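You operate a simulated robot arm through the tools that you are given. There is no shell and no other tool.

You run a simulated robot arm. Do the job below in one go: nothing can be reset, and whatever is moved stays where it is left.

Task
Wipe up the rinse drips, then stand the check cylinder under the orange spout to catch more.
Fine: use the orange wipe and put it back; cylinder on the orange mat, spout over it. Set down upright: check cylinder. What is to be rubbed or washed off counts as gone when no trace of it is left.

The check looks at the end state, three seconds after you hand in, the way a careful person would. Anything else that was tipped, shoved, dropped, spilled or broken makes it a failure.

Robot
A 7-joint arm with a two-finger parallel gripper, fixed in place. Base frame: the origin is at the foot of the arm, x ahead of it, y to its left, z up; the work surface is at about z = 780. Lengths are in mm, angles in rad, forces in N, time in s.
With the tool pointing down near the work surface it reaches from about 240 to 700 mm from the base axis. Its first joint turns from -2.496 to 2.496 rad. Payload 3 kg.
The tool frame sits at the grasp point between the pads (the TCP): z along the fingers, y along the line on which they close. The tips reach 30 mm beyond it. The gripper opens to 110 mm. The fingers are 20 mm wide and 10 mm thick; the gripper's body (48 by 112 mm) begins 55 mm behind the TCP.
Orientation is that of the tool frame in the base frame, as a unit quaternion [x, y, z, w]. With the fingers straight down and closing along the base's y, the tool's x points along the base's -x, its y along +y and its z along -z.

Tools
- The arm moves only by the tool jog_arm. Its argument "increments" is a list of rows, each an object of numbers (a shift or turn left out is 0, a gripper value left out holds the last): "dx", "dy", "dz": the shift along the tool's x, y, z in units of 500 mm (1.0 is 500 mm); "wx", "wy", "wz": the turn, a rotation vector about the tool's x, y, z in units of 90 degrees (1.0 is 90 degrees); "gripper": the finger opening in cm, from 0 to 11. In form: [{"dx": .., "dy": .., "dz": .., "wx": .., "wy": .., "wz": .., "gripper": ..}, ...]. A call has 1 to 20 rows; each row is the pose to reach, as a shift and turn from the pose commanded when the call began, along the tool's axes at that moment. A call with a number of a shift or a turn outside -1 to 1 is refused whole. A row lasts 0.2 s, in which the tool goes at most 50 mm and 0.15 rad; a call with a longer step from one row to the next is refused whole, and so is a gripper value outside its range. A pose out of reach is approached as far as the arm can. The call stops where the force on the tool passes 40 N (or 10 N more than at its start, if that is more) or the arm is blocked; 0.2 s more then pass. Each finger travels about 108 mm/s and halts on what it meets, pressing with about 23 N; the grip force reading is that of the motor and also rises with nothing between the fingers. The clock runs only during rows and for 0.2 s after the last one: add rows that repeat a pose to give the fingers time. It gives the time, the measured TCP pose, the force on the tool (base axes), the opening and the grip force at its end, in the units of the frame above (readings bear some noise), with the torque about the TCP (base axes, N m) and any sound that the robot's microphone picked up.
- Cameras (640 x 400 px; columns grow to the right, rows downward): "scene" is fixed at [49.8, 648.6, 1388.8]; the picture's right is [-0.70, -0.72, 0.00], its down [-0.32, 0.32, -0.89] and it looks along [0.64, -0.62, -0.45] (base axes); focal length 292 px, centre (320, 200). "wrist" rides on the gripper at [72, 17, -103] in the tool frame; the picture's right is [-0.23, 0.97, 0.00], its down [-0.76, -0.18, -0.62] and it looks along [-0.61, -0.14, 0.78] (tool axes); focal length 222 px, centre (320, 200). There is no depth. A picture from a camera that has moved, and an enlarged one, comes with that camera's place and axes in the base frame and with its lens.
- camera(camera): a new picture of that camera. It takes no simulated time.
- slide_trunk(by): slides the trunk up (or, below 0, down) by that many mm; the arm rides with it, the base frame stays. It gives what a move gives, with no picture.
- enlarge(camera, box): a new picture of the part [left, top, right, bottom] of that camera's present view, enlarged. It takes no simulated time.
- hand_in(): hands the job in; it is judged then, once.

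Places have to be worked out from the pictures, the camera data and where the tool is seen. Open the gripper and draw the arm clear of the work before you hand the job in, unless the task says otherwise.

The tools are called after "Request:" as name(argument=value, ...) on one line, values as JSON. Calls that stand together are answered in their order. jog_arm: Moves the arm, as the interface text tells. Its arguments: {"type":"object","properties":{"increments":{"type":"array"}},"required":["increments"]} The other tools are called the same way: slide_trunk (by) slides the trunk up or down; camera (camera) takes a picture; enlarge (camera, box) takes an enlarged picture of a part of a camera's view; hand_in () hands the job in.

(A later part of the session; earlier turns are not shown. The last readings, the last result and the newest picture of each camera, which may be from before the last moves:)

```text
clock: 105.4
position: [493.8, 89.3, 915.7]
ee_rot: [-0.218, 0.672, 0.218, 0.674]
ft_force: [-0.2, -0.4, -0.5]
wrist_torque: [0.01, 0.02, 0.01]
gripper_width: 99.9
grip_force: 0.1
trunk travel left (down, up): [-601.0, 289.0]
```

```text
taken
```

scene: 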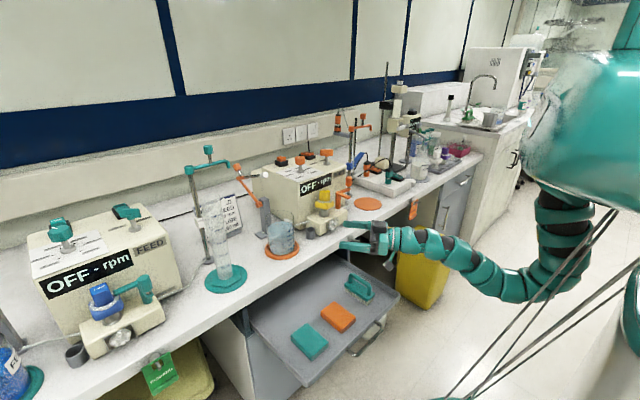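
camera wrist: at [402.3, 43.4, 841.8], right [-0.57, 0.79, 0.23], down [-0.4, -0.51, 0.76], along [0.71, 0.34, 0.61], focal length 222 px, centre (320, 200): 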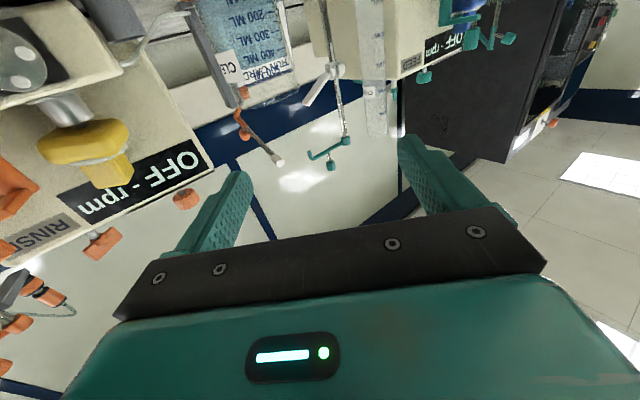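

The cylinder shows (upside-down) near the right finger in the wrist view, consistent with (726,380). I enlarge to refine its bearing.

Request:
enlarge(camera="wrist", box=[320, 0, 430, 145])

```text
2.76 times, centred on (375, 72) of wrist
camera zoom: at [402.3, 43.4, 841.8], right [-0.57, 0.79, 0.23], down [-0.4, -0.51, 0.76], along [0.71, 0.34, 0.61], focal length 613 px, centre (168, 552)
```

zoom: 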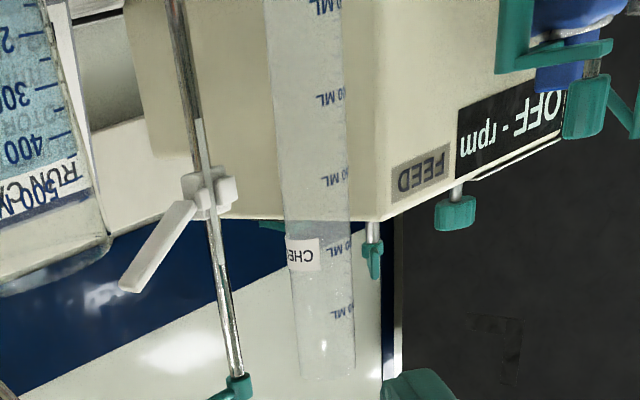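

The tube is about 42 mm in diameter with its axis near (727,377) and top at z≈1057. I shift the hand sideways 97 mm and advance to roughly 150 mm short of it, keeping z≈916.

Request:
jog_arm(increments=[{"dy": 0.05, "dz": 0.05}, {"dy": 0.1, "dz": 0.1}, {"dy": 0.15, "dz": 0.15}, {"dy": 0.194, "dz": 0.2}, {"dy": 0.194, "dz": 0.28}, {"dy": 0.194, "dz": 0.36}, {"dy": 0.194, "dz": 0.42}, {"dy": 0.194, "dz": 0.42}])

Request:
camera(camera="wrist")

Request:
camera(camera="scene")

```text
clock: 107.2
position: [607.6, 291.9, 916.8]
ee_rot: [-0.218, 0.671, 0.218, 0.674]
ft_force: [0.6, 0.3, 0.0]
wrist_torque: [0.0, 0.0, 0.01]
gripper_width: 99.8
grip_force: 0.0
trunk travel left (down, up): [-601.0, 289.0]
```

```text
taken
camera wrist: at [514.9, 245.4, 842.5], right [-0.57, 0.79, 0.23], down [-0.4, -0.51, 0.76], along [0.71, 0.34, 0.61], focal length 222 px, centre (320, 200)
```

wrist: 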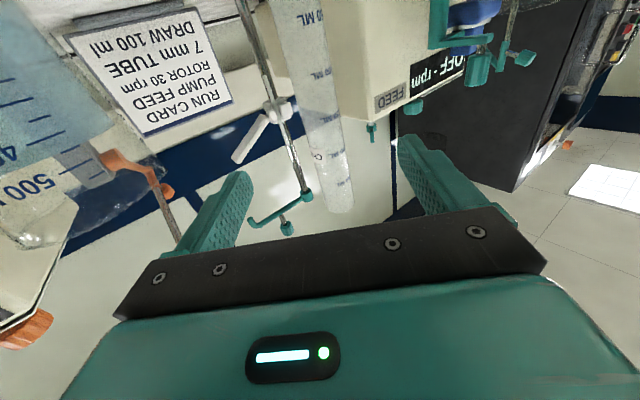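

```text
taken
```

scene: 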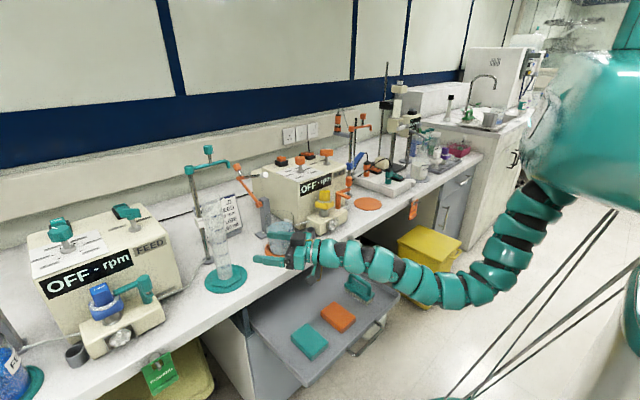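

The cylinder is between the fingers' lines. I enlarge the wrist view to compute the tube axis from this closer spot.

Request:
enlarge(camera="wrist", box=[220, 0, 420, 240])

Request:
enlarge(camera="scene", box=[180, 180, 340, 310])

```text
1.67 times, centred on (320, 120) of wrist
camera zoom: at [514.9, 245.4, 842.5], right [-0.57, 0.79, 0.23], down [-0.4, -0.51, 0.76], along [0.71, 0.34, 0.61], focal length 370 px, centre (320, 333)
```

zoom: 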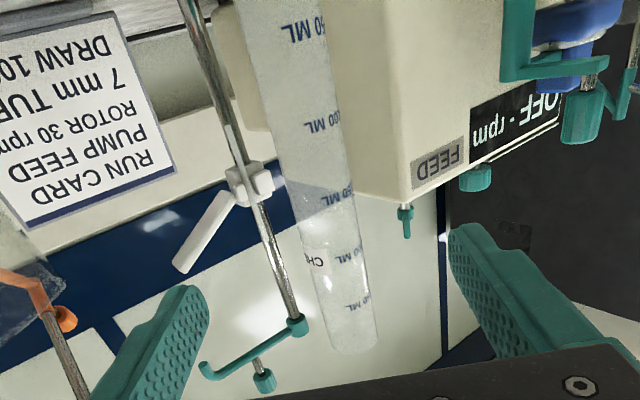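

```text
3.08 times, centred on (260, 245) of scene
camera zoom: at [49.8, 648.6, 1388.8], right [-0.7, -0.72, 0.0], down [-0.32, 0.32, -0.89], along [0.64, -0.62, -0.45], focal length 900 px, centre (505, 62)
```

zoom: 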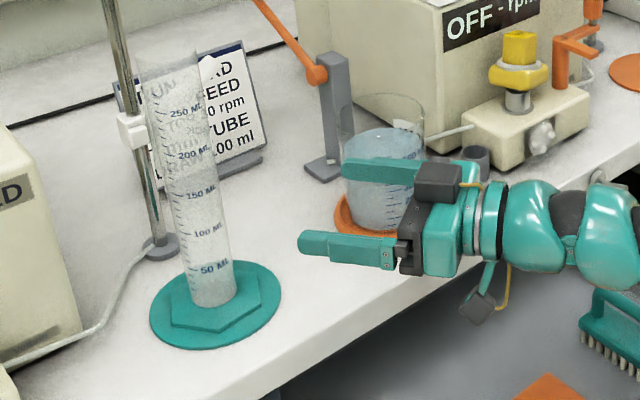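

Two bearings put the tube axis at (730,379), and the hand's line passes within about 1 mm of it, 150 mm ahead. I advance slowly with fingers open around the tube.

Request:
jog_arm(increments=[{"dz": 0.06}, {"dz": 0.12}, {"dz": 0.18}, {"dz": 0.23}, {"dz": 0.27}, {"dz": 0.29}, {"dz": 0.297}, {"dz": 0.297}])

Request:
camera(camera="wrist")

Request:
enlarge(camera="scene", box=[180, 170, 340, 310])

```text
clock: 109.0
position: [727.6, 379.7, 917.4]
ee_rot: [-0.218, 0.672, 0.218, 0.674]
ft_force: [0.1, 0.1, 0.2]
wrist_torque: [0.01, 0.01, 0.0]
gripper_width: 100.0
grip_force: 0.0
trunk travel left (down, up): [-601.0, 289.0]
```

```text
taken
camera wrist: at [635.5, 333.0, 843.1], right [-0.57, 0.79, 0.23], down [-0.4, -0.51, 0.76], along [0.71, 0.35, 0.61], focal length 222 px, centre (320, 200)
```

wrist: 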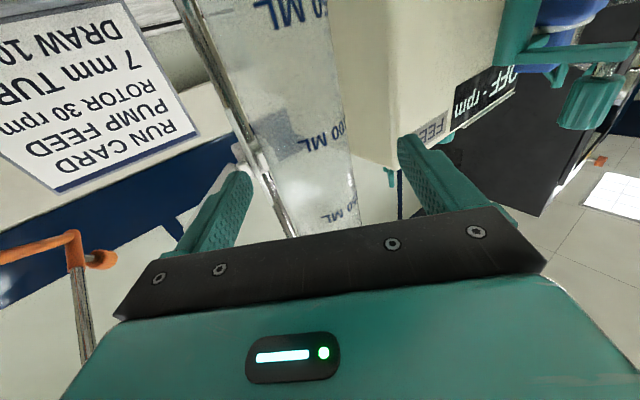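

```text
2.86 times, centred on (260, 240) of scene
camera zoom: at [49.8, 648.6, 1388.8], right [-0.7, -0.72, 0.0], down [-0.32, 0.32, -0.89], along [0.64, -0.62, -0.45], focal length 836 px, centre (491, 86)
```

zoom: 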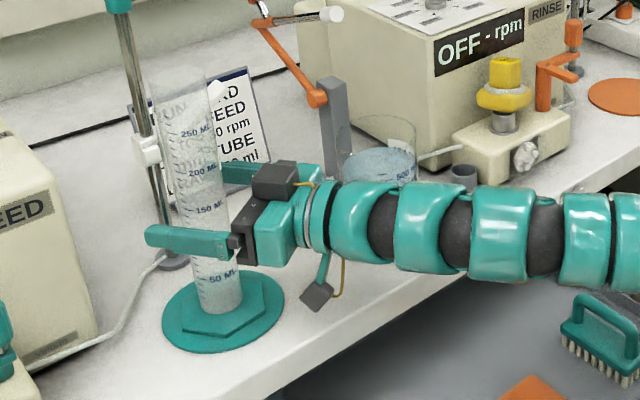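

The fingers straddle the tube without contact. I enlarge once more to centre the tube between the pads before closing.

Request:
enlarge(camera="wrist", box=[200, 60, 440, 240])

```text
2.22 times, centred on (320, 150) of wrist
camera zoom: at [635.5, 333.0, 843.1], right [-0.57, 0.79, 0.23], down [-0.4, -0.51, 0.76], along [0.71, 0.35, 0.61], focal length 494 px, centre (320, 311)
```

zoom: 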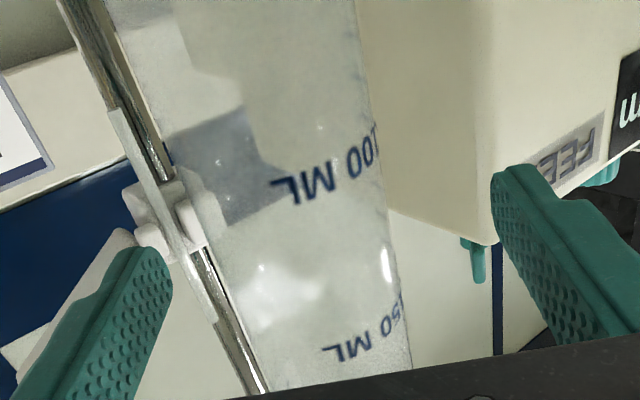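

The tube axis computes to (730,380), within 1–2 mm of the pads' centre. I apply that small correction and close gently.

Request:
jog_arm(increments=[{"dy": -0.003, "dz": 0.003, "gripper": 8.5}, {"dy": -0.003, "dz": 0.003, "gripper": 7}, {"dy": -0.003, "dz": 0.003, "gripper": 6}, {"dy": -0.003, "dz": 0.003, "gripper": 5}, {"dy": -0.003, "dz": 0.003, "gripper": 4.4}, {"dy": -0.003, "dz": 0.003, "gripper": 3.8}, {"dy": -0.003, "dz": 0.003, "gripper": 3.2}, {"dy": -0.003, "dz": 0.003, "gripper": 2.5}, {"dy": -0.003, "dz": 0.003, "gripper": 2.5}])

Request:
enlarge(camera="scene", box=[180, 170, 340, 310])

```text
clock: 111.0
position: [729.8, 379.6, 917.0]
ee_rot: [-0.219, 0.671, 0.219, 0.674]
ft_force: [0.5, -0.3, 1.3]
wrist_torque: [0.09, 0.02, -0.01]
gripper_width: 41.1
grip_force: 23.3
trunk travel left (down, up): [-601.0, 289.0]
```

```text
2.86 times, centred on (260, 240) of scene
camera zoom: at [49.8, 648.6, 1388.8], right [-0.7, -0.72, 0.0], down [-0.32, 0.32, -0.89], along [0.64, -0.62, -0.45], focal length 836 px, centre (491, 86)
```

zoom: 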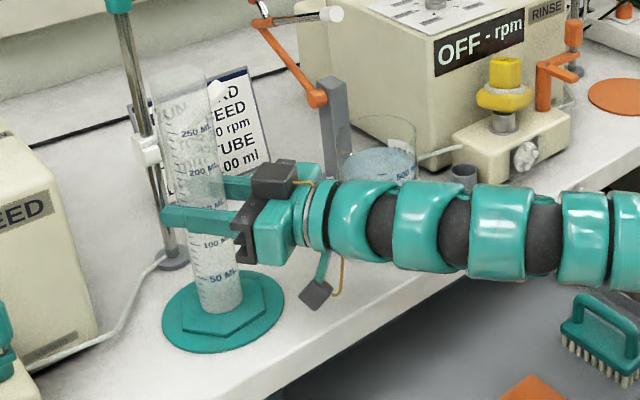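

Gripped: 41 mm opening, 23 N. I lift it 50 mm straight up and check that it hangs upright.

Request:
jog_arm(increments=[{"dx": -0.01}, {"dx": -0.03}, {"dx": -0.06}, {"dx": -0.09}, {"dx": -0.1}, {"dx": -0.1}])

Request:
enlarge(camera="scene", box=[170, 130, 340, 310])

```text
clock: 112.4
position: [730.8, 377.1, 965.5]
ee_rot: [-0.218, 0.671, 0.219, 0.674]
ft_force: [0.1, 0.5, -1.2]
wrist_torque: [0.0, -0.01, -0.04]
gripper_width: 41.1
grip_force: 23.4
trunk travel left (down, up): [-601.0, 289.0]
```

```text
2.22 times, centred on (255, 220) of scene
camera zoom: at [49.8, 648.6, 1388.8], right [-0.7, -0.72, 0.0], down [-0.32, 0.32, -0.89], along [0.64, -0.62, -0.45], focal length 650 px, centre (464, 156)
```

zoom: 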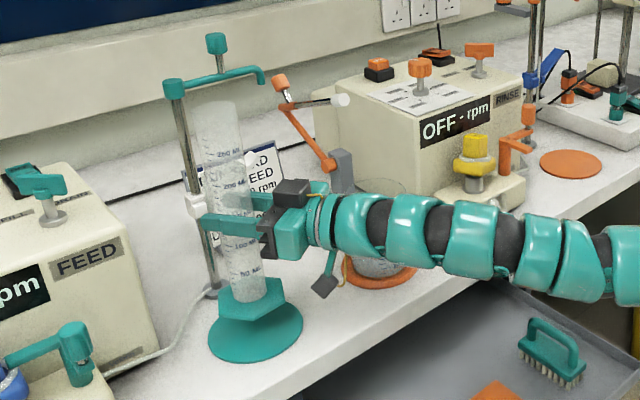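

It hangs upright, foot clear of the mat. I retreat straight back along the hand's axis to in front of the bench.

Request:
jog_arm(increments=[{"dz": -0.04}, {"dz": -0.1}, {"dz": -0.17}, {"dz": -0.24}, {"dz": -0.31}, {"dz": -0.38}, {"dz": -0.44}, {"dz": -0.48}, {"dz": -0.5}, {"dz": -0.5}])

Request:
camera(camera="scene")

```text
clock: 114.6
position: [527.3, 232.2, 965.9]
ee_rot: [-0.218, 0.671, 0.218, 0.674]
ft_force: [-0.5, -0.1, -1.9]
wrist_torque: [0.01, -0.03, 0.01]
gripper_width: 40.8
grip_force: 22.7
trunk travel left (down, up): [-601.0, 289.0]
```

```text
taken
```

scene: 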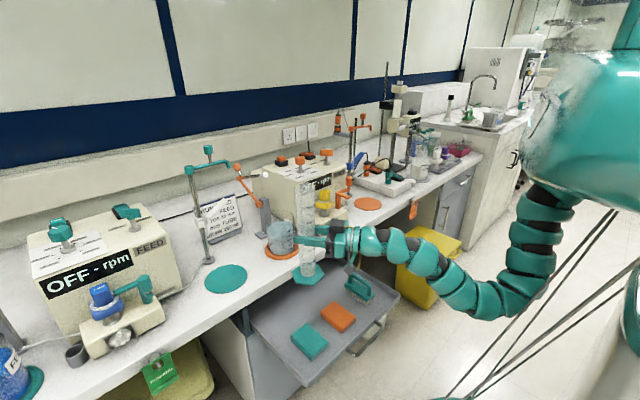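

All clear. I carry the cylinder sideways in front of the bench toward (497,-268) while yawing the hand back to point along +x.

Request:
jog_arm(increments=[{"dy": -0.032, "dz": -0.026, "wx": 0.0167}, {"dy": -0.0967, "dz": -0.0794, "wx": 0.05}, {"dy": -0.161, "dz": -0.132, "wx": 0.0833}, {"dy": -0.226, "dz": -0.185, "wx": 0.1167}, {"dy": -0.29, "dz": -0.238, "wx": 0.15}, {"dy": -0.355, "dz": -0.291, "wx": 0.1833}, {"dy": -0.419, "dz": -0.344, "wx": 0.2167}, {"dy": -0.484, "dz": -0.397, "wx": 0.25}, {"dy": -0.548, "dz": -0.45, "wx": 0.2833}, {"dy": -0.613, "dz": -0.503, "wx": 0.3167}, {"dy": -0.677, "dz": -0.556, "wx": 0.35}, {"dy": -0.742, "dz": -0.609, "wx": 0.3833}, {"dy": -0.774, "dz": -0.635, "wx": 0.4}, {"dy": -0.774, "dz": -0.635, "wx": 0.4}])

Request:
camera(camera="scene")

Request:
camera(camera="wrist")

```text
clock: 117.6
position: [535.2, -263.6, 895.2]
ee_rot: [0.001, 0.707, 0.0, 0.708]
ft_force: [0.2, 0.4, 0.7]
wrist_torque: [-0.02, 0.0, 0.01]
gripper_width: 40.6
grip_force: 23.0
out of reach, approached as far as the arm can: row 4, 5, 6, 7, 8, 9, 10, 11, 12, 13, 14
trunk travel left (down, up): [-601.0, 289.0]
```

```text
taken
```

scene: 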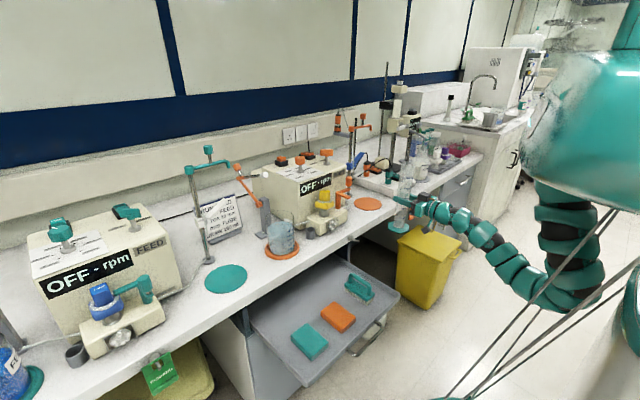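

```text
taken
camera wrist: at [432.8, -246.2, 821.9], right [0.0, 0.97, 0.23], down [-0.62, -0.18, 0.76], along [0.78, -0.14, 0.61], focal length 222 px, centre (320, 200)
```

wrist: 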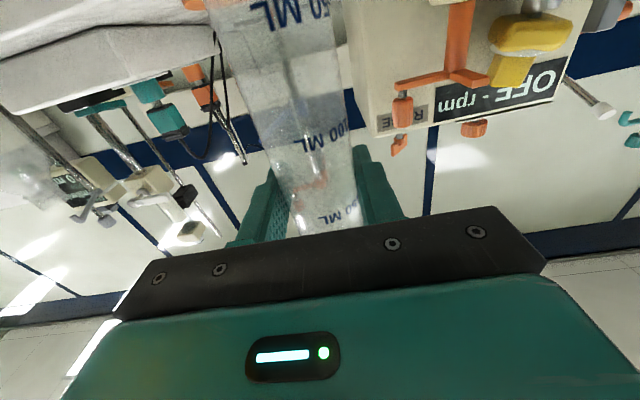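

The hand sank to z≈895 on the way (inner reach limit), but the cylinder stayed upright and clear in front of the bench edge. I raise the trunk 90 mm so the foot is above bench height before approaching the mat.

Request:
slide_trunk(by=90)

Request:
enlarge(camera="scene", box=[320, 90, 460, 260])

```text
clock: 118.8
position: [536.2, -263.5, 985.7]
ee_rot: [0.001, 0.706, 0.001, 0.709]
ft_force: [-0.4, -0.1, -0.5]
wrist_torque: [0.02, 0.01, -0.01]
gripper_width: 40.5
grip_force: 22.8
trunk travel left (down, up): [-691.0, 199.0]
```

```text
2.35 times, centred on (390, 175) of scene
camera zoom: at [49.8, 648.6, 1388.8], right [-0.7, -0.72, 0.0], down [-0.32, 0.32, -0.89], along [0.64, -0.62, -0.45], focal length 688 px, centre (155, 259)
```

zoom: 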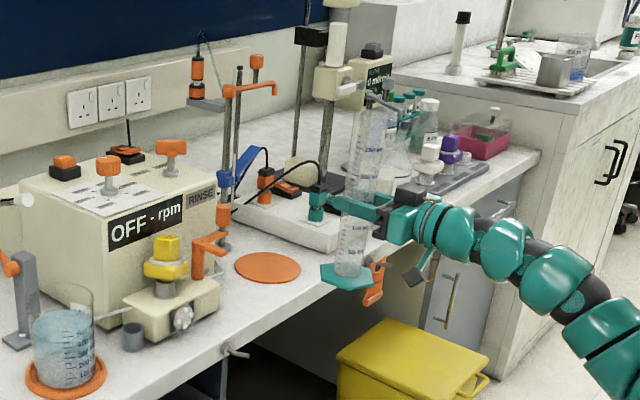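

The mat's outline fits a circle centred at (732,-310), radius 62, and it is clean. I align to y=−310 and advance along +x to over the mat with the foot about 45 mm above it.

Request:
jog_arm(increments=[{"dx": 0.02, "dy": -0.04}, {"dx": 0.04, "dy": -0.08, "dz": 0.03}, {"dx": 0.05, "dy": -0.093, "dz": 0.09}, {"dx": 0.05, "dy": -0.093, "dz": 0.16}, {"dx": 0.05, "dy": -0.093, "dz": 0.23}, {"dx": 0.05, "dy": -0.093, "dz": 0.3}, {"dx": 0.05, "dy": -0.093, "dz": 0.35}, {"dx": 0.05, "dy": -0.093, "dz": 0.38}, {"dx": 0.05, "dy": -0.093, "dz": 0.392}, {"dx": 0.05, "dy": -0.093, "dz": 0.392}])

Request:
enlarge(camera="scene", box=[310, 90, 450, 230])

Request:
camera(camera="wrist")

```text
clock: 121.0
position: [731.4, -309.4, 962.5]
ee_rot: [0.001, 0.706, 0.001, 0.709]
ft_force: [-0.2, -0.1, -1.9]
wrist_torque: [-0.05, 0.0, 0.03]
gripper_width: 40.4
grip_force: 23.0
trunk travel left (down, up): [-691.0, 199.0]
```

```text
2.86 times, centred on (380, 160) of scene
camera zoom: at [49.8, 648.6, 1388.8], right [-0.7, -0.72, 0.0], down [-0.32, 0.32, -0.89], along [0.64, -0.62, -0.45], focal length 836 px, centre (149, 314)
```

zoom: 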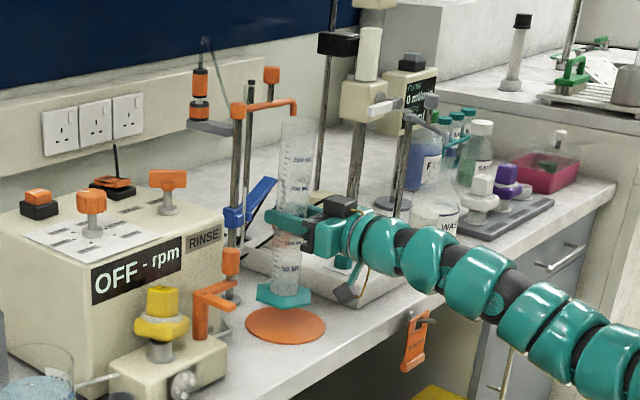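

```text
taken
camera wrist: at [629.1, -291.9, 888.4], right [0.0, 0.97, 0.23], down [-0.63, -0.18, 0.76], along [0.78, -0.14, 0.61], focal length 222 px, centre (320, 200)
```

wrist: 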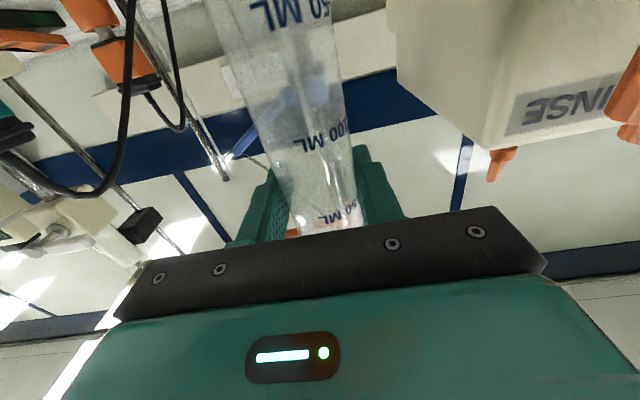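

The cylinder hangs centred above the orange mat. I lower it to a couple of mm above the expected rest height.

Request:
jog_arm(increments=[{"dx": 0.03, "dy": -0.001, "dz": 0.001}, {"dx": 0.055, "dy": -0.001, "dz": 0.001}, {"dx": 0.075, "dy": -0.001, "dz": 0.001}, {"dx": 0.084, "dy": -0.001, "dz": 0.001}, {"dx": 0.084, "dy": -0.001, "dz": 0.001}])

Request:
enlarge(camera="scene", box=[330, 130, 410, 220])

```text
clock: 122.2
position: [731.8, -310.1, 920.6]
ee_rot: [-0.001, 0.706, 0.001, 0.708]
ft_force: [0.8, 0.4, -1.0]
wrist_torque: [-0.03, 0.0, 0.01]
gripper_width: 40.3
grip_force: 22.9
trunk travel left (down, up): [-691.0, 199.0]
```

```text
4.44 times, centred on (370, 175) of scene
camera zoom: at [49.8, 648.6, 1388.8], right [-0.7, -0.72, 0.0], down [-0.32, 0.32, -0.89], along [0.64, -0.62, -0.45], focal length 1300 px, centre (98, 311)
```

zoom: 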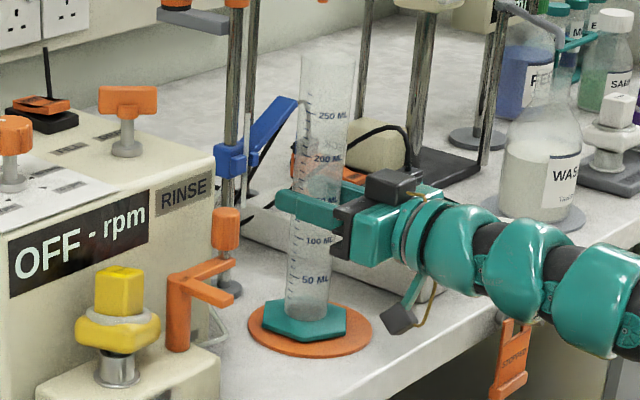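

The foot hovers about 3 mm over the mat, well within its outline. I lower in 1 mm steps until contact.

Request:
jog_arm(increments=[{"dx": 0.002}, {"dx": 0.004}, {"dx": 0.006}, {"dx": 0.006}])

```text
clock: 123.2
position: [731.8, -310.1, 918.2]
ee_rot: [0.0, 0.705, 0.001, 0.709]
ft_force: [0.4, 0.0, 4.5]
wrist_torque: [-0.02, 0.04, 0.04]
gripper_width: 40.6
grip_force: 22.9
trunk travel left (down, up): [-691.0, 199.0]
```

Contact at z=918 with 4.5 N; the foot is down. I open the fingers gradually and then draw straight back.

Request:
jog_arm(increments=[{"gripper": 4.3}, {"gripper": 4.8}, {"gripper": 6}, {"gripper": 8}, {"gripper": 10}, {"gripper": 10}, {"gripper": 10}])

Request:
enlarge(camera="scene", box=[330, 110, 410, 220])

Request:
camera(camera="wrist")

```text
clock: 124.8
position: [732.1, -310.1, 917.1]
ee_rot: [0.0, 0.706, 0.001, 0.708]
ft_force: [0.1, 0.4, 0.2]
wrist_torque: [0.04, 0.01, 0.01]
gripper_width: 100.0
grip_force: 0.1
trunk travel left (down, up): [-691.0, 199.0]
```

```text
3.64 times, centred on (370, 165) of scene
camera zoom: at [49.8, 648.6, 1388.8], right [-0.7, -0.72, 0.0], down [-0.32, 0.32, -0.89], along [0.64, -0.62, -0.45], focal length 1064 px, centre (138, 327)
```

zoom: 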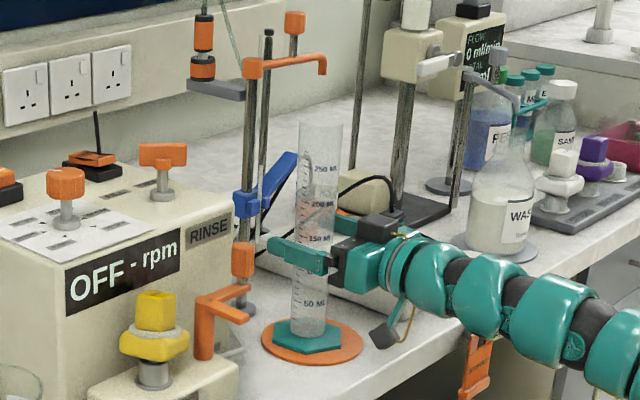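

```text
taken
camera wrist: at [629.6, -292.9, 843.2], right [0.0, 0.97, 0.23], down [-0.63, -0.18, 0.76], along [0.78, -0.14, 0.61], focal length 222 px, centre (320, 200)
```

wrist: 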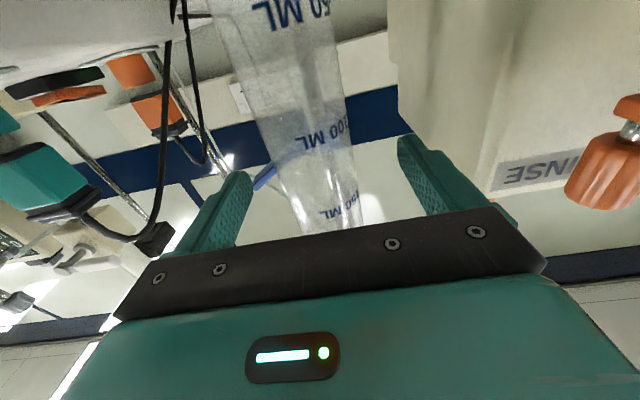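

The cylinder stands upright on the orange mat, fingers free on both sides. I back straight out 200 mm.

Request:
jog_arm(increments=[{"dz": -0.03}, {"dz": -0.08}, {"dz": -0.15}, {"dz": -0.23}, {"dz": -0.31}, {"dz": -0.37}, {"dz": -0.37}])

Request:
camera(camera="scene")

Request:
camera(camera="wrist")

```text
clock: 126.5
position: [547.8, -311.7, 915.8]
ee_rot: [0.0, 0.706, 0.001, 0.708]
ft_force: [0.0, -0.2, -0.4]
wrist_torque: [0.01, 0.01, -0.02]
gripper_width: 100.2
grip_force: 0.1
trunk travel left (down, up): [-691.0, 199.0]
```

```text
taken
```

scene: 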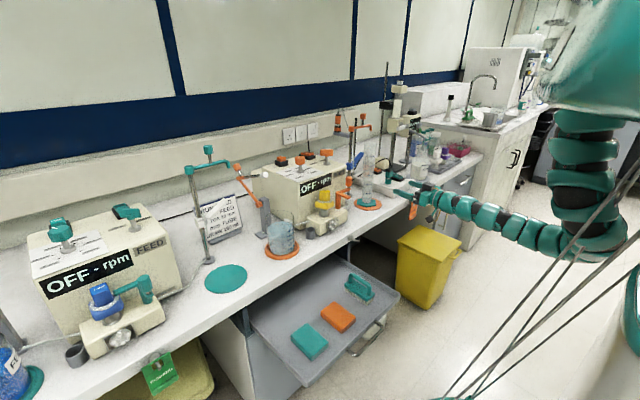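

```text
taken
camera wrist: at [444.9, -292.8, 842.7], right [0.0, 0.97, 0.23], down [-0.63, -0.18, 0.76], along [0.78, -0.14, 0.61], focal length 222 px, centre (320, 200)
```

wrist: 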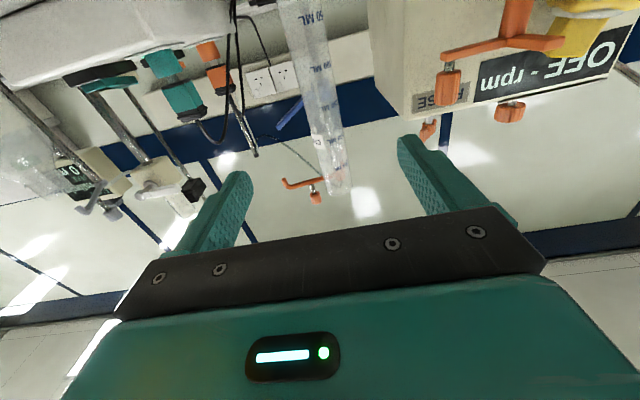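

The cylinder is standing alone. Now the orange spout: I enlarge the wrist view to measure the spout arm, its tip and the handle knob.

Request:
enlarge(camera="wrist", box=[250, 120, 370, 215])

Request:
enlarge(camera="scene", box=[330, 95, 400, 215])

```text
4.21 times, centred on (310, 168) of wrist
camera zoom: at [444.9, -292.8, 842.7], right [0.0, 0.97, 0.23], down [-0.63, -0.18, 0.76], along [0.78, -0.14, 0.61], focal length 935 px, centre (362, 337)
```

zoom: 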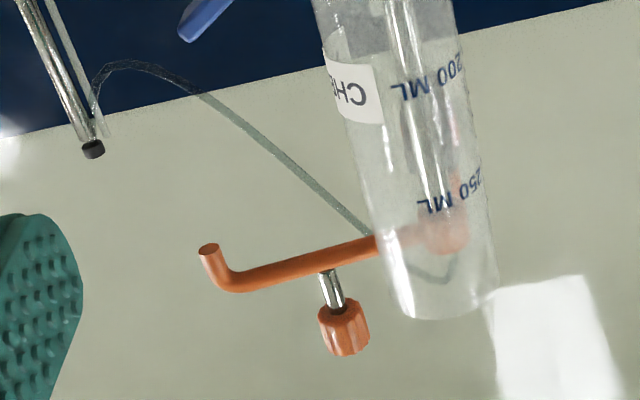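

```text
3.33 times, centred on (365, 155) of scene
camera zoom: at [49.8, 648.6, 1388.8], right [-0.7, -0.72, 0.0], down [-0.32, 0.32, -0.89], along [0.64, -0.62, -0.45], focal length 975 px, centre (170, 350)
```

zoom: 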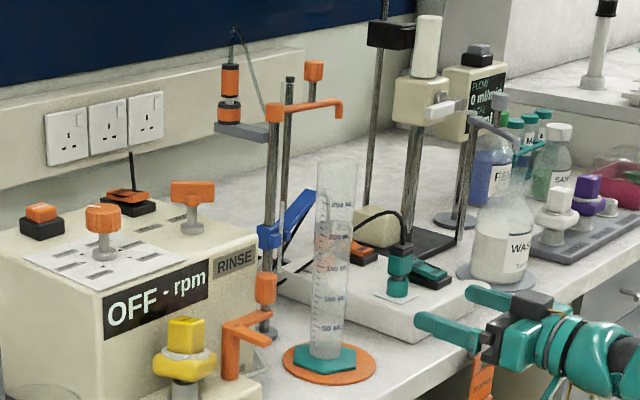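

Triangulating both views: spout pole at (846,-311), arm at z≈1097, tip at (824,-420,~1074), radius about 111, and the handle knob at (833,-371,~1142). The pole-to-cylinder distance is about 114, so swinging the arm to point along −x puts the tip over the cylinder. I raise the hand and pitch it to about 50° from vertical for gripping the knob.

Request:
jog_arm(increments=[{"dx": -0.07, "wy": 0.08}, {"dx": -0.15, "wy": 0.16}, {"dx": -0.24, "wy": 0.24}, {"dx": -0.33, "wy": 0.33}, {"dx": -0.42, "wy": 0.42}, {"dx": -0.5, "wy": 0.444}, {"dx": -0.56, "wy": 0.444}, {"dx": -0.56, "wy": 0.444}])

Request:
camera(camera="scene")

Request:
camera(camera="wrist")

```text
clock: 128.2
position: [566.4, -325.8, 1213.0]
ee_rot: [0.0, 0.906, 0.0, 0.424]
ft_force: [0.3, 0.1, 0.4]
wrist_torque: [0.01, 0.0, 0.01]
gripper_width: 99.9
grip_force: 0.0
out of reach, approached as far as the arm can: row 2, 3, 4, 5, 6, 7, 8
trunk travel left (down, up): [-691.0, 199.0]
```

```text
taken
```

scene: 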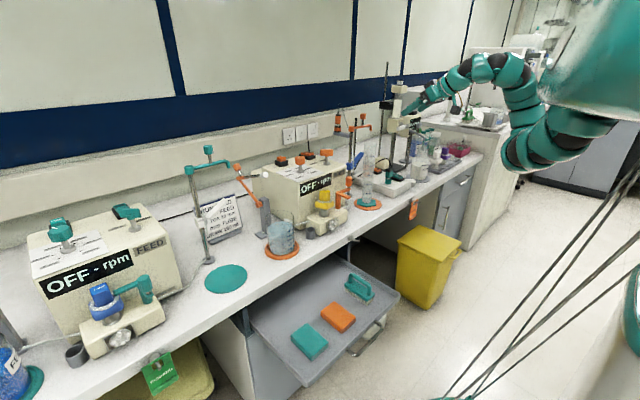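

```text
taken
camera wrist: at [441.2, -308.0, 1223.3], right [0.15, 0.97, 0.17], down [0.01, -0.18, 0.98], along [0.99, -0.14, -0.03], focal length 222 px, centre (320, 200)
```

wrist: 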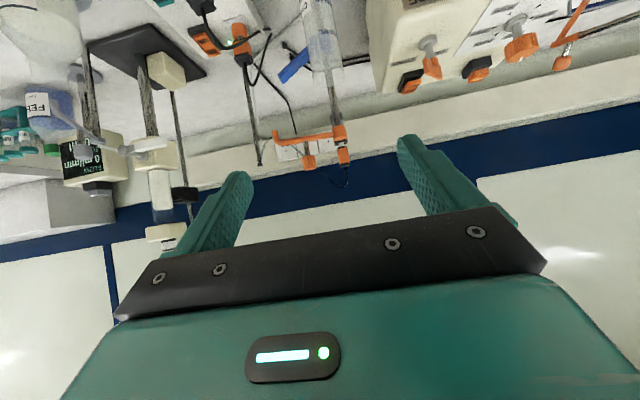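

The hand is at (566,-326,1213), pitched 50°. The spout, knob and cylinder are in the wrist view; I enlarge it for exact bearings.

Request:
enlarge(camera="wrist", box=[240, 40, 400, 200])

```text
2.50 times, centred on (320, 120) of wrist
camera zoom: at [441.2, -308.0, 1223.3], right [0.15, 0.97, 0.17], down [0.01, -0.18, 0.98], along [0.99, -0.14, -0.03], focal length 555 px, centre (320, 400)
```

zoom: 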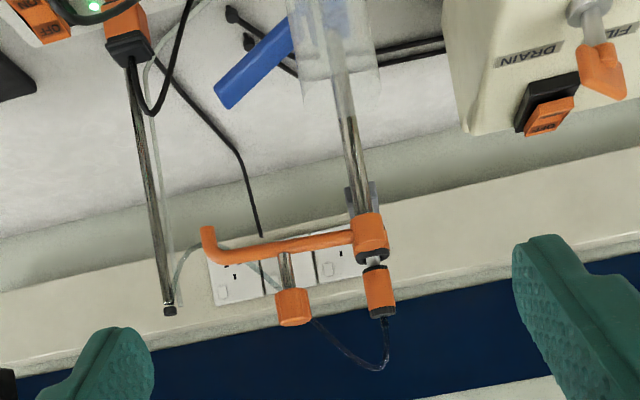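

This view confirms the knob at (833,-371), z 1129–1156, about 26 mm wide, and the tip at z≈1077 versus the cylinder rim at about 1057, so it will clear by roughly 20 mm. I move to a pre-grasp point 90 mm back along the finger axis, narrowing the fingers to 60 mm and yawing 15°.

Request:
jog_arm(increments=[{"dx": -0.04, "dy": -0.021, "dz": 0.053, "wx": -0.021, "wz": -0.018, "gripper": 9}, {"dx": -0.081, "dy": -0.042, "dz": 0.106, "wx": -0.043, "wz": -0.036, "gripper": 8}, {"dx": -0.122, "dy": -0.063, "dz": 0.16, "wx": -0.064, "wz": -0.054, "gripper": 7}, {"dx": -0.162, "dy": -0.084, "dz": 0.213, "wx": -0.085, "wz": -0.071, "gripper": 6}, {"dx": -0.203, "dy": -0.105, "dz": 0.266, "wx": -0.107, "wz": -0.089, "gripper": 6}, {"dx": -0.243, "dy": -0.126, "dz": 0.319, "wx": -0.128, "wz": -0.107, "gripper": 6}, {"dx": -0.243, "dy": -0.126, "dz": 0.319, "wx": -0.128, "wz": -0.107, "gripper": 6}])

Request:
camera(camera="wrist")

Request:
enlarge(camera="scene", box=[310, 60, 450, 220])

```text
clock: 129.8
position: [766.4, -390.1, 1204.2]
ee_rot: [-0.118, 0.898, 0.056, 0.42]
ft_force: [-1.1, 0.2, 0.2]
wrist_torque: [-0.01, 0.03, -0.01]
gripper_width: 60.2
grip_force: 0.1
trunk travel left (down, up): [-691.0, 199.0]
```

```text
taken
camera wrist: at [641.6, -405.6, 1214.1], right [-0.11, 0.98, 0.18], down [0.05, -0.17, 0.98], along [0.99, 0.12, -0.03], focal length 222 px, centre (320, 200)
```

wrist: 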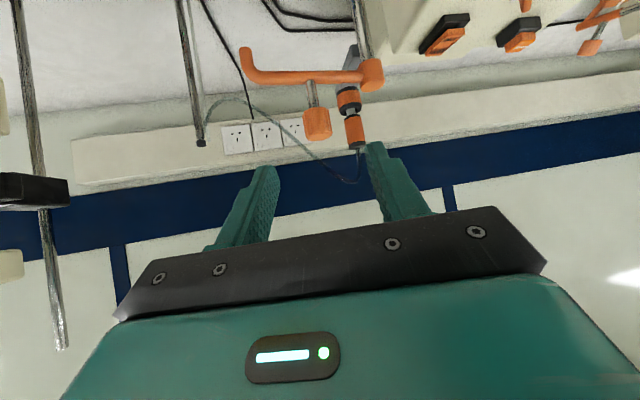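

```text
2.50 times, centred on (380, 140) of scene
camera zoom: at [49.8, 648.6, 1388.8], right [-0.7, -0.72, 0.0], down [-0.32, 0.32, -0.89], along [0.64, -0.62, -0.45], focal length 731 px, centre (170, 350)
```

zoom: 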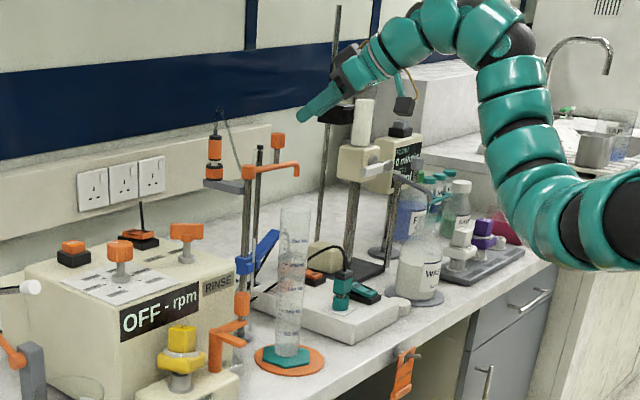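

The knob's bearing from here agrees: (833,-372,1141), directly 90 mm ahead along the finger axis. I advance onto it slowly.

Request:
jog_arm(increments=[{"dz": 0.05}, {"dz": 0.1}, {"dz": 0.14}, {"dz": 0.165}, {"dz": 0.178}, {"dz": 0.178}])

Request:
camera(camera="wrist")

Request:
enlarge(camera="scene", box=[320, 80, 420, 170])

```text
clock: 131.2
position: [832.8, -372.3, 1146.9]
ee_rot: [-0.118, 0.898, 0.056, 0.42]
ft_force: [0.6, -0.6, 1.0]
wrist_torque: [0.03, -0.02, -0.01]
gripper_width: 60.0
grip_force: 0.1
trunk travel left (down, up): [-691.0, 199.0]
```

```text
taken
camera wrist: at [708.1, -387.5, 1156.6], right [-0.11, 0.98, 0.18], down [0.05, -0.17, 0.98], along [0.99, 0.12, -0.03], focal length 222 px, centre (320, 200)
```

wrist: 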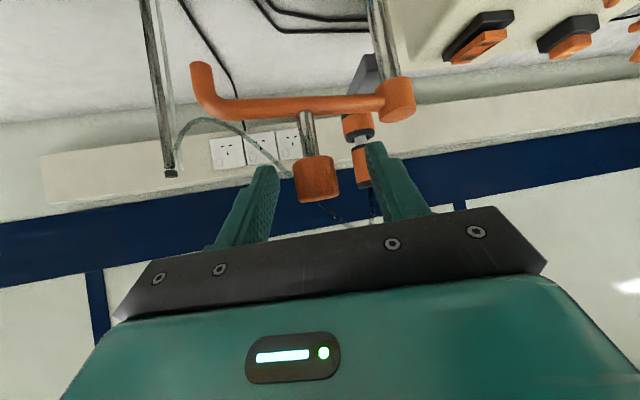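

```text
4.44 times, centred on (370, 125) of scene
camera zoom: at [49.8, 648.6, 1388.8], right [-0.7, -0.72, 0.0], down [-0.32, 0.32, -0.89], along [0.64, -0.62, -0.45], focal length 1300 px, centre (98, 533)
```

zoom: 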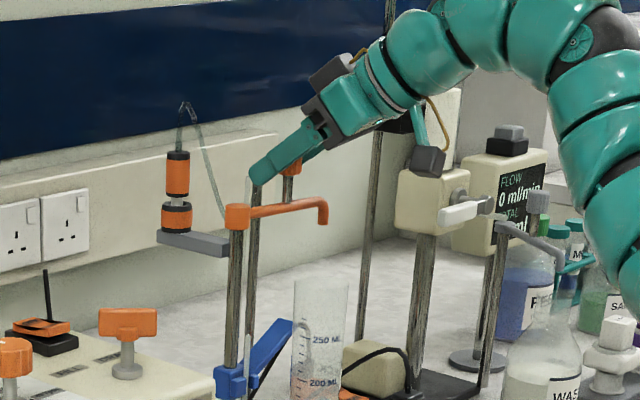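

The knob sits centred between the fingers. I close on it.

Request:
jog_arm(increments=[{"gripper": 5}, {"gripper": 4}, {"gripper": 3.2}, {"gripper": 2.6}, {"gripper": 2}, {"gripper": 1.5}, {"gripper": 1.5}, {"gripper": 1.5}])

Request:
camera(camera="wrist")

```text
clock: 133.1
position: [832.6, -372.8, 1147.3]
ee_rot: [-0.118, 0.898, 0.056, 0.421]
ft_force: [1.6, -8.1, 2.5]
wrist_torque: [-0.43, 0.06, -0.21]
gripper_width: 23.1
grip_force: 45.3
trunk travel left (down, up): [-691.0, 199.0]
```

```text
taken
camera wrist: at [707.8, -388.8, 1156.6], right [-0.11, 0.98, 0.18], down [0.05, -0.17, 0.98], along [0.99, 0.12, -0.03], focal length 222 px, centre (320, 200)
```

wrist: 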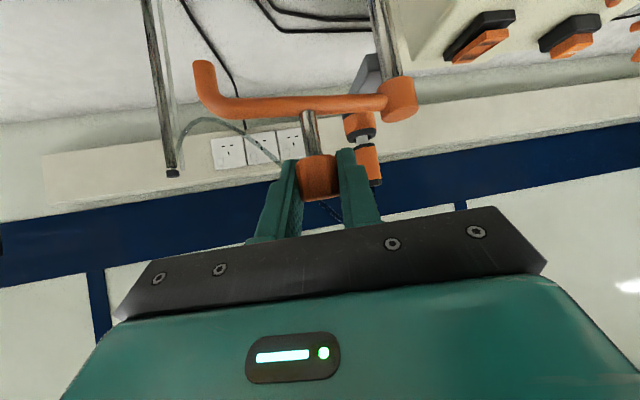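

The knob is gripped (23 mm). I swing it along the first part of the arc about the pole (about 36°), turning the hand with it, and check.

Request:
jog_arm(increments=[{"dx": 0.00734, "dy": 0.00665, "dz": -0.00878, "wx": 0.0381, "wz": 0.0318, "gripper": 1.5}, {"dx": 0.01419, "dy": 0.01449, "dz": -0.01697, "wx": 0.0762, "wz": 0.0636, "gripper": 1.5}, {"dx": 0.02047, "dy": 0.02337, "dz": -0.02448, "wx": 0.1143, "wz": 0.0954, "gripper": 1.5}, {"dx": 0.02613, "dy": 0.03323, "dz": -0.03124, "wx": 0.1524, "wz": 0.1272, "gripper": 1.5}, {"dx": 0.03109, "dy": 0.04396, "dz": -0.03716, "wx": 0.1905, "wz": 0.159, "gripper": 1.5}, {"dx": 0.03532, "dy": 0.05546, "dz": -0.04221, "wx": 0.2286, "wz": 0.1908, "gripper": 1.5}, {"dx": 0.03532, "dy": 0.05546, "dz": -0.04221, "wx": 0.2286, "wz": 0.1908, "gripper": 1.5}])

Request:
camera(camera="wrist")

Request:
enlarge(camera="scene", box=[310, 70, 420, 220])

```text
clock: 134.7
position: [796.2, -354.2, 1147.4]
ee_rot: [0.094, 0.901, -0.042, 0.422]
ft_force: [-14.1, -19.7, 0.4]
wrist_torque: [-0.6, -0.18, -0.27]
gripper_width: 23.4
grip_force: 44.9
trunk travel left (down, up): [-691.0, 199.0]
```

```text
taken
camera wrist: at [678.9, -311.9, 1156.9], right [0.34, 0.92, 0.18], down [-0.03, -0.18, 0.98], along [0.94, -0.34, -0.03], focal length 222 px, centre (320, 200)
```

wrist: 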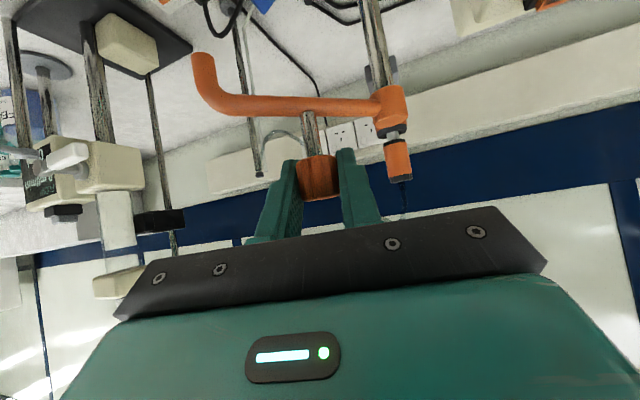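

```text
2.67 times, centred on (365, 145) of scene
camera zoom: at [49.8, 648.6, 1388.8], right [-0.7, -0.72, 0.0], down [-0.32, 0.32, -0.89], along [0.64, -0.62, -0.45], focal length 780 px, centre (200, 347)
```

zoom: 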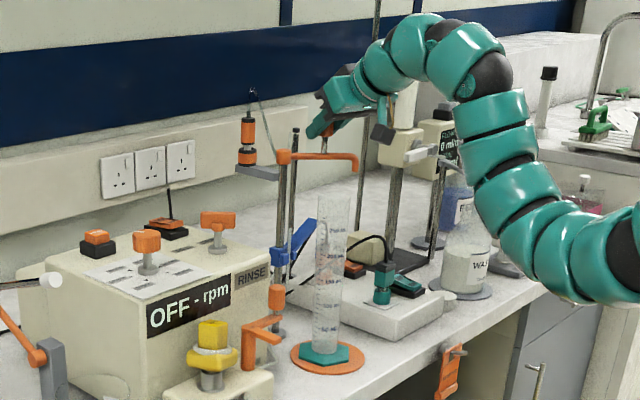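

The spout follows (now pointing at about 222°), though the force shows my arc centre was a couple of mm off; I refit it to (844,-310) with radius 65. I continue the arc to just short of the cylinder's rim.

Request:
jog_arm(increments=[{"dx": 0.00928, "dy": 0.0027, "dz": -0.0111, "wx": 0.0341, "wz": 0.0285, "gripper": 1.5}, {"dx": 0.0151, "dy": 0.01123, "dz": -0.01803, "wx": 0.0682, "wz": 0.057, "gripper": 1.5}, {"dx": 0.02035, "dy": 0.02035, "dz": -0.02426, "wx": 0.1023, "wz": 0.0855, "gripper": 1.5}, {"dx": 0.02498, "dy": 0.03029, "dz": -0.02976, "wx": 0.1364, "wz": 0.114, "gripper": 1.5}, {"dx": 0.02905, "dy": 0.04082, "dz": -0.03457, "wx": 0.1705, "wz": 0.1425, "gripper": 1.5}, {"dx": 0.02905, "dy": 0.04082, "dz": -0.03457, "wx": 0.1705, "wz": 0.1425, "gripper": 1.5}])

Request:
camera(camera="wrist")

Request:
enlarge(camera="scene", box=[330, 90, 400, 200])

```text
clock: 136.1
position: [781.4, -325.5, 1146.7]
ee_rot: [0.247, 0.872, -0.113, 0.408]
ft_force: [-11.7, 0.5, -5.5]
wrist_torque: [0.15, 0.56, 0.19]
gripper_width: 22.9
grip_force: 45.2
trunk travel left (down, up): [-691.0, 199.0]
```

```text
taken
camera wrist: at [683.6, -244.3, 1157.3], right [0.63, 0.75, 0.18], down [-0.09, -0.16, 0.98], along [0.77, -0.64, -0.04], focal length 222 px, centre (320, 200)
```

wrist: 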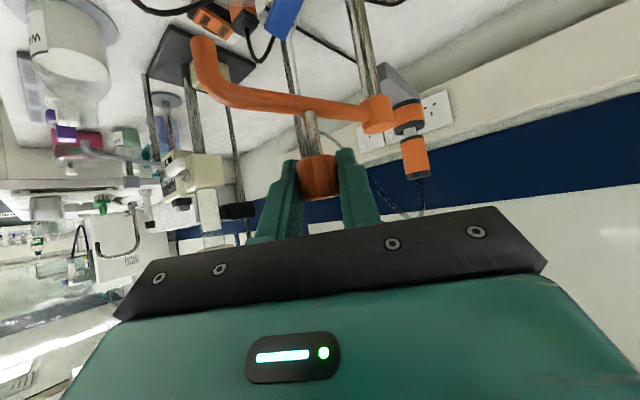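

```text
3.64 times, centred on (365, 145) of scene
camera zoom: at [49.8, 648.6, 1388.8], right [-0.7, -0.72, 0.0], down [-0.32, 0.32, -0.89], along [0.64, -0.62, -0.45], focal length 1064 px, centre (156, 400)
```

zoom: 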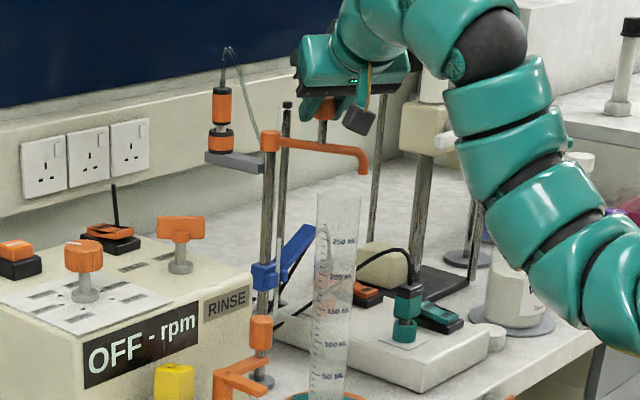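

The tip is at about (734,-340), just outside the rim and visibly above it by roughly 17 mm. I complete the last 14° of the arc slowly.

Request:
jog_arm(increments=[{"dx": 0.0028, "dy": 0.0038, "dz": -0.0033, "wx": 0.017, "wz": 0.0142, "gripper": 1.5}, {"dx": 0.00558, "dy": 0.0076, "dz": -0.00661, "wx": 0.0341, "wz": 0.0285, "gripper": 1.5}, {"dx": 0.008, "dy": 0.0117, "dz": -0.0095, "wx": 0.051, "wz": 0.0427, "gripper": 1.5}, {"dx": 0.01051, "dy": 0.01582, "dz": -0.01244, "wx": 0.0682, "wz": 0.057, "gripper": 1.5}, {"dx": 0.0128, "dy": 0.0201, "dz": -0.0151, "wx": 0.085, "wz": 0.0712, "gripper": 1.5}, {"dx": 0.015, "dy": 0.02447, "dz": -0.01774, "wx": 0.1023, "wz": 0.0855, "gripper": 1.5}, {"dx": 0.015, "dy": 0.02447, "dz": -0.01774, "wx": 0.1023, "wz": 0.0855, "gripper": 1.5}])

Request:
camera(camera="wrist")

Request:
enlarge(camera="scene", box=[330, 90, 400, 220])

```text
clock: 137.7
position: [779.0, -310.1, 1147.9]
ee_rot: [0.338, 0.84, -0.157, 0.395]
ft_force: [9.4, -3.0, 3.8]
wrist_torque: [-0.4, -0.25, -0.15]
gripper_width: 22.7
grip_force: 45.3
trunk travel left (down, up): [-691.0, 199.0]
```

```text
taken
camera wrist: at [700.9, -210.7, 1157.0], right [0.78, 0.6, 0.18], down [-0.12, -0.14, 0.98], along [0.62, -0.79, -0.03], focal length 222 px, centre (320, 200)
```

wrist: 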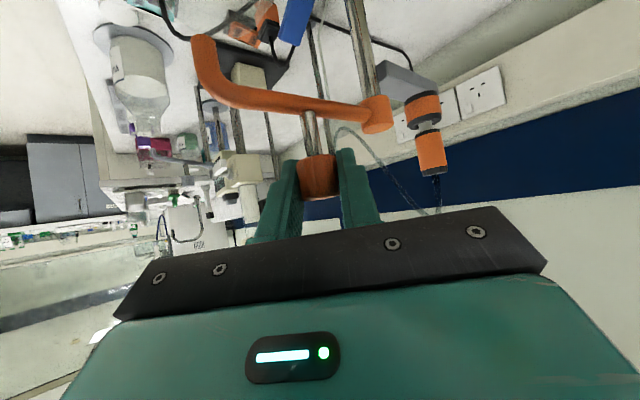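

```text
3.08 times, centred on (365, 155) of scene
camera zoom: at [49.8, 648.6, 1388.8], right [-0.7, -0.72, 0.0], down [-0.32, 0.32, -0.89], along [0.64, -0.62, -0.45], focal length 900 px, centre (182, 338)
```

zoom: 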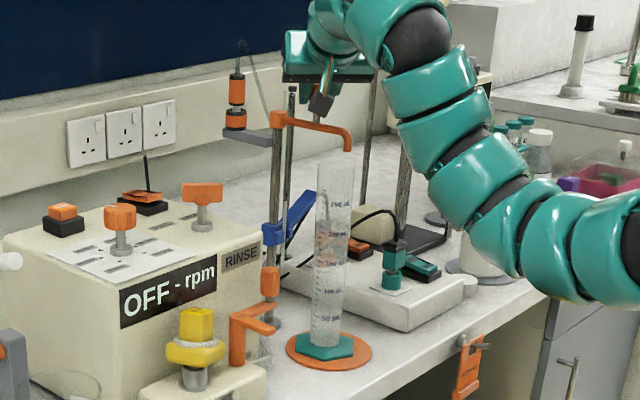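

The tip now appears above the cylinder. I enlarge the wrist view around the tip, where the cylinder rim should be visible just below it, to verify alignment.

Request:
enlarge(camera="wrist", box=[120, 0, 300, 130])

Request:
enlarge(camera="scene", box=[350, 110, 390, 160])

```text
3.08 times, centred on (210, 65) of wrist
camera zoom: at [700.9, -210.7, 1157.0], right [0.78, 0.6, 0.18], down [-0.12, -0.14, 0.98], along [0.62, -0.79, -0.03], focal length 684 px, centre (658, 615)
```

zoom: 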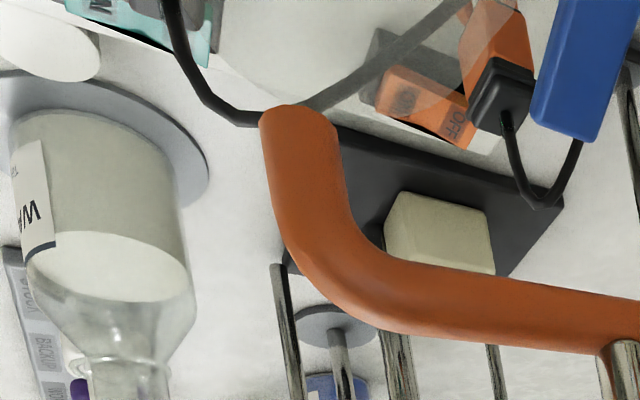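

```text
8.00 times, centred on (370, 135) of scene
camera zoom: at [49.8, 648.6, 1388.8], right [-0.7, -0.72, 0.0], down [-0.32, 0.32, -0.89], along [0.64, -0.62, -0.45], focal length 2340 px, centre (-80, 720)
```

zoom: 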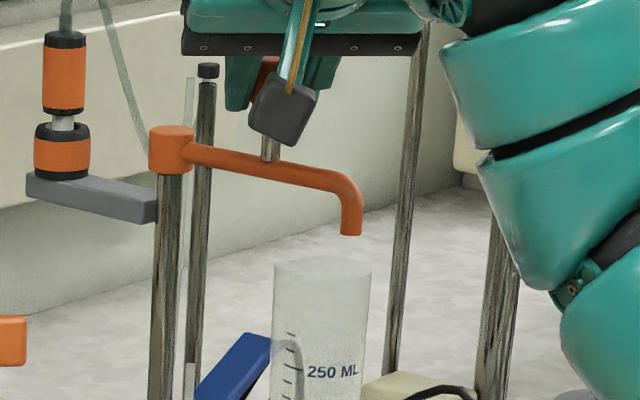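

Relative to the rim, the tip is over the opening but about 8 mm toward −y of centre; the arm points at about 184°. I turn it roughly 4° more.

Request:
jog_arm(increments=[{"dx": 0.0019, "dy": 0.0035, "dz": -0.0022, "wx": 0.0171, "wz": 0.0142, "gripper": 1.5}, {"dx": 0.0037, "dy": 0.0069, "dz": -0.0044, "wx": 0.0342, "wz": 0.0284, "gripper": 1.5}, {"dx": 0.0037, "dy": 0.0069, "dz": -0.0044, "wx": 0.0342, "wz": 0.0284, "gripper": 1.5}])

Request:
enlarge(camera="scene", box=[350, 110, 390, 160])

```text
clock: 138.4
position: [778.6, -306.0, 1146.6]
ee_rot: [0.367, 0.828, -0.171, 0.388]
ft_force: [14.8, -6.4, 10.8]
wrist_torque: [-0.13, -0.04, 0.36]
gripper_width: 23.1
grip_force: 45.3
trunk travel left (down, up): [-691.0, 199.0]
```

```text
8.00 times, centred on (370, 135) of scene
camera zoom: at [49.8, 648.6, 1388.8], right [-0.7, -0.72, 0.0], down [-0.32, 0.32, -0.89], along [0.64, -0.62, -0.45], focal length 2340 px, centre (-80, 720)
```

zoom: 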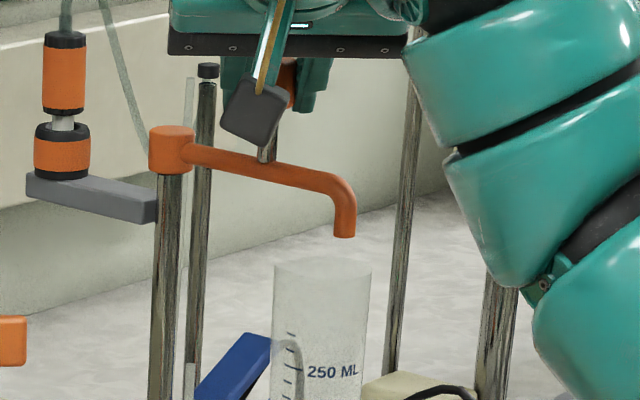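

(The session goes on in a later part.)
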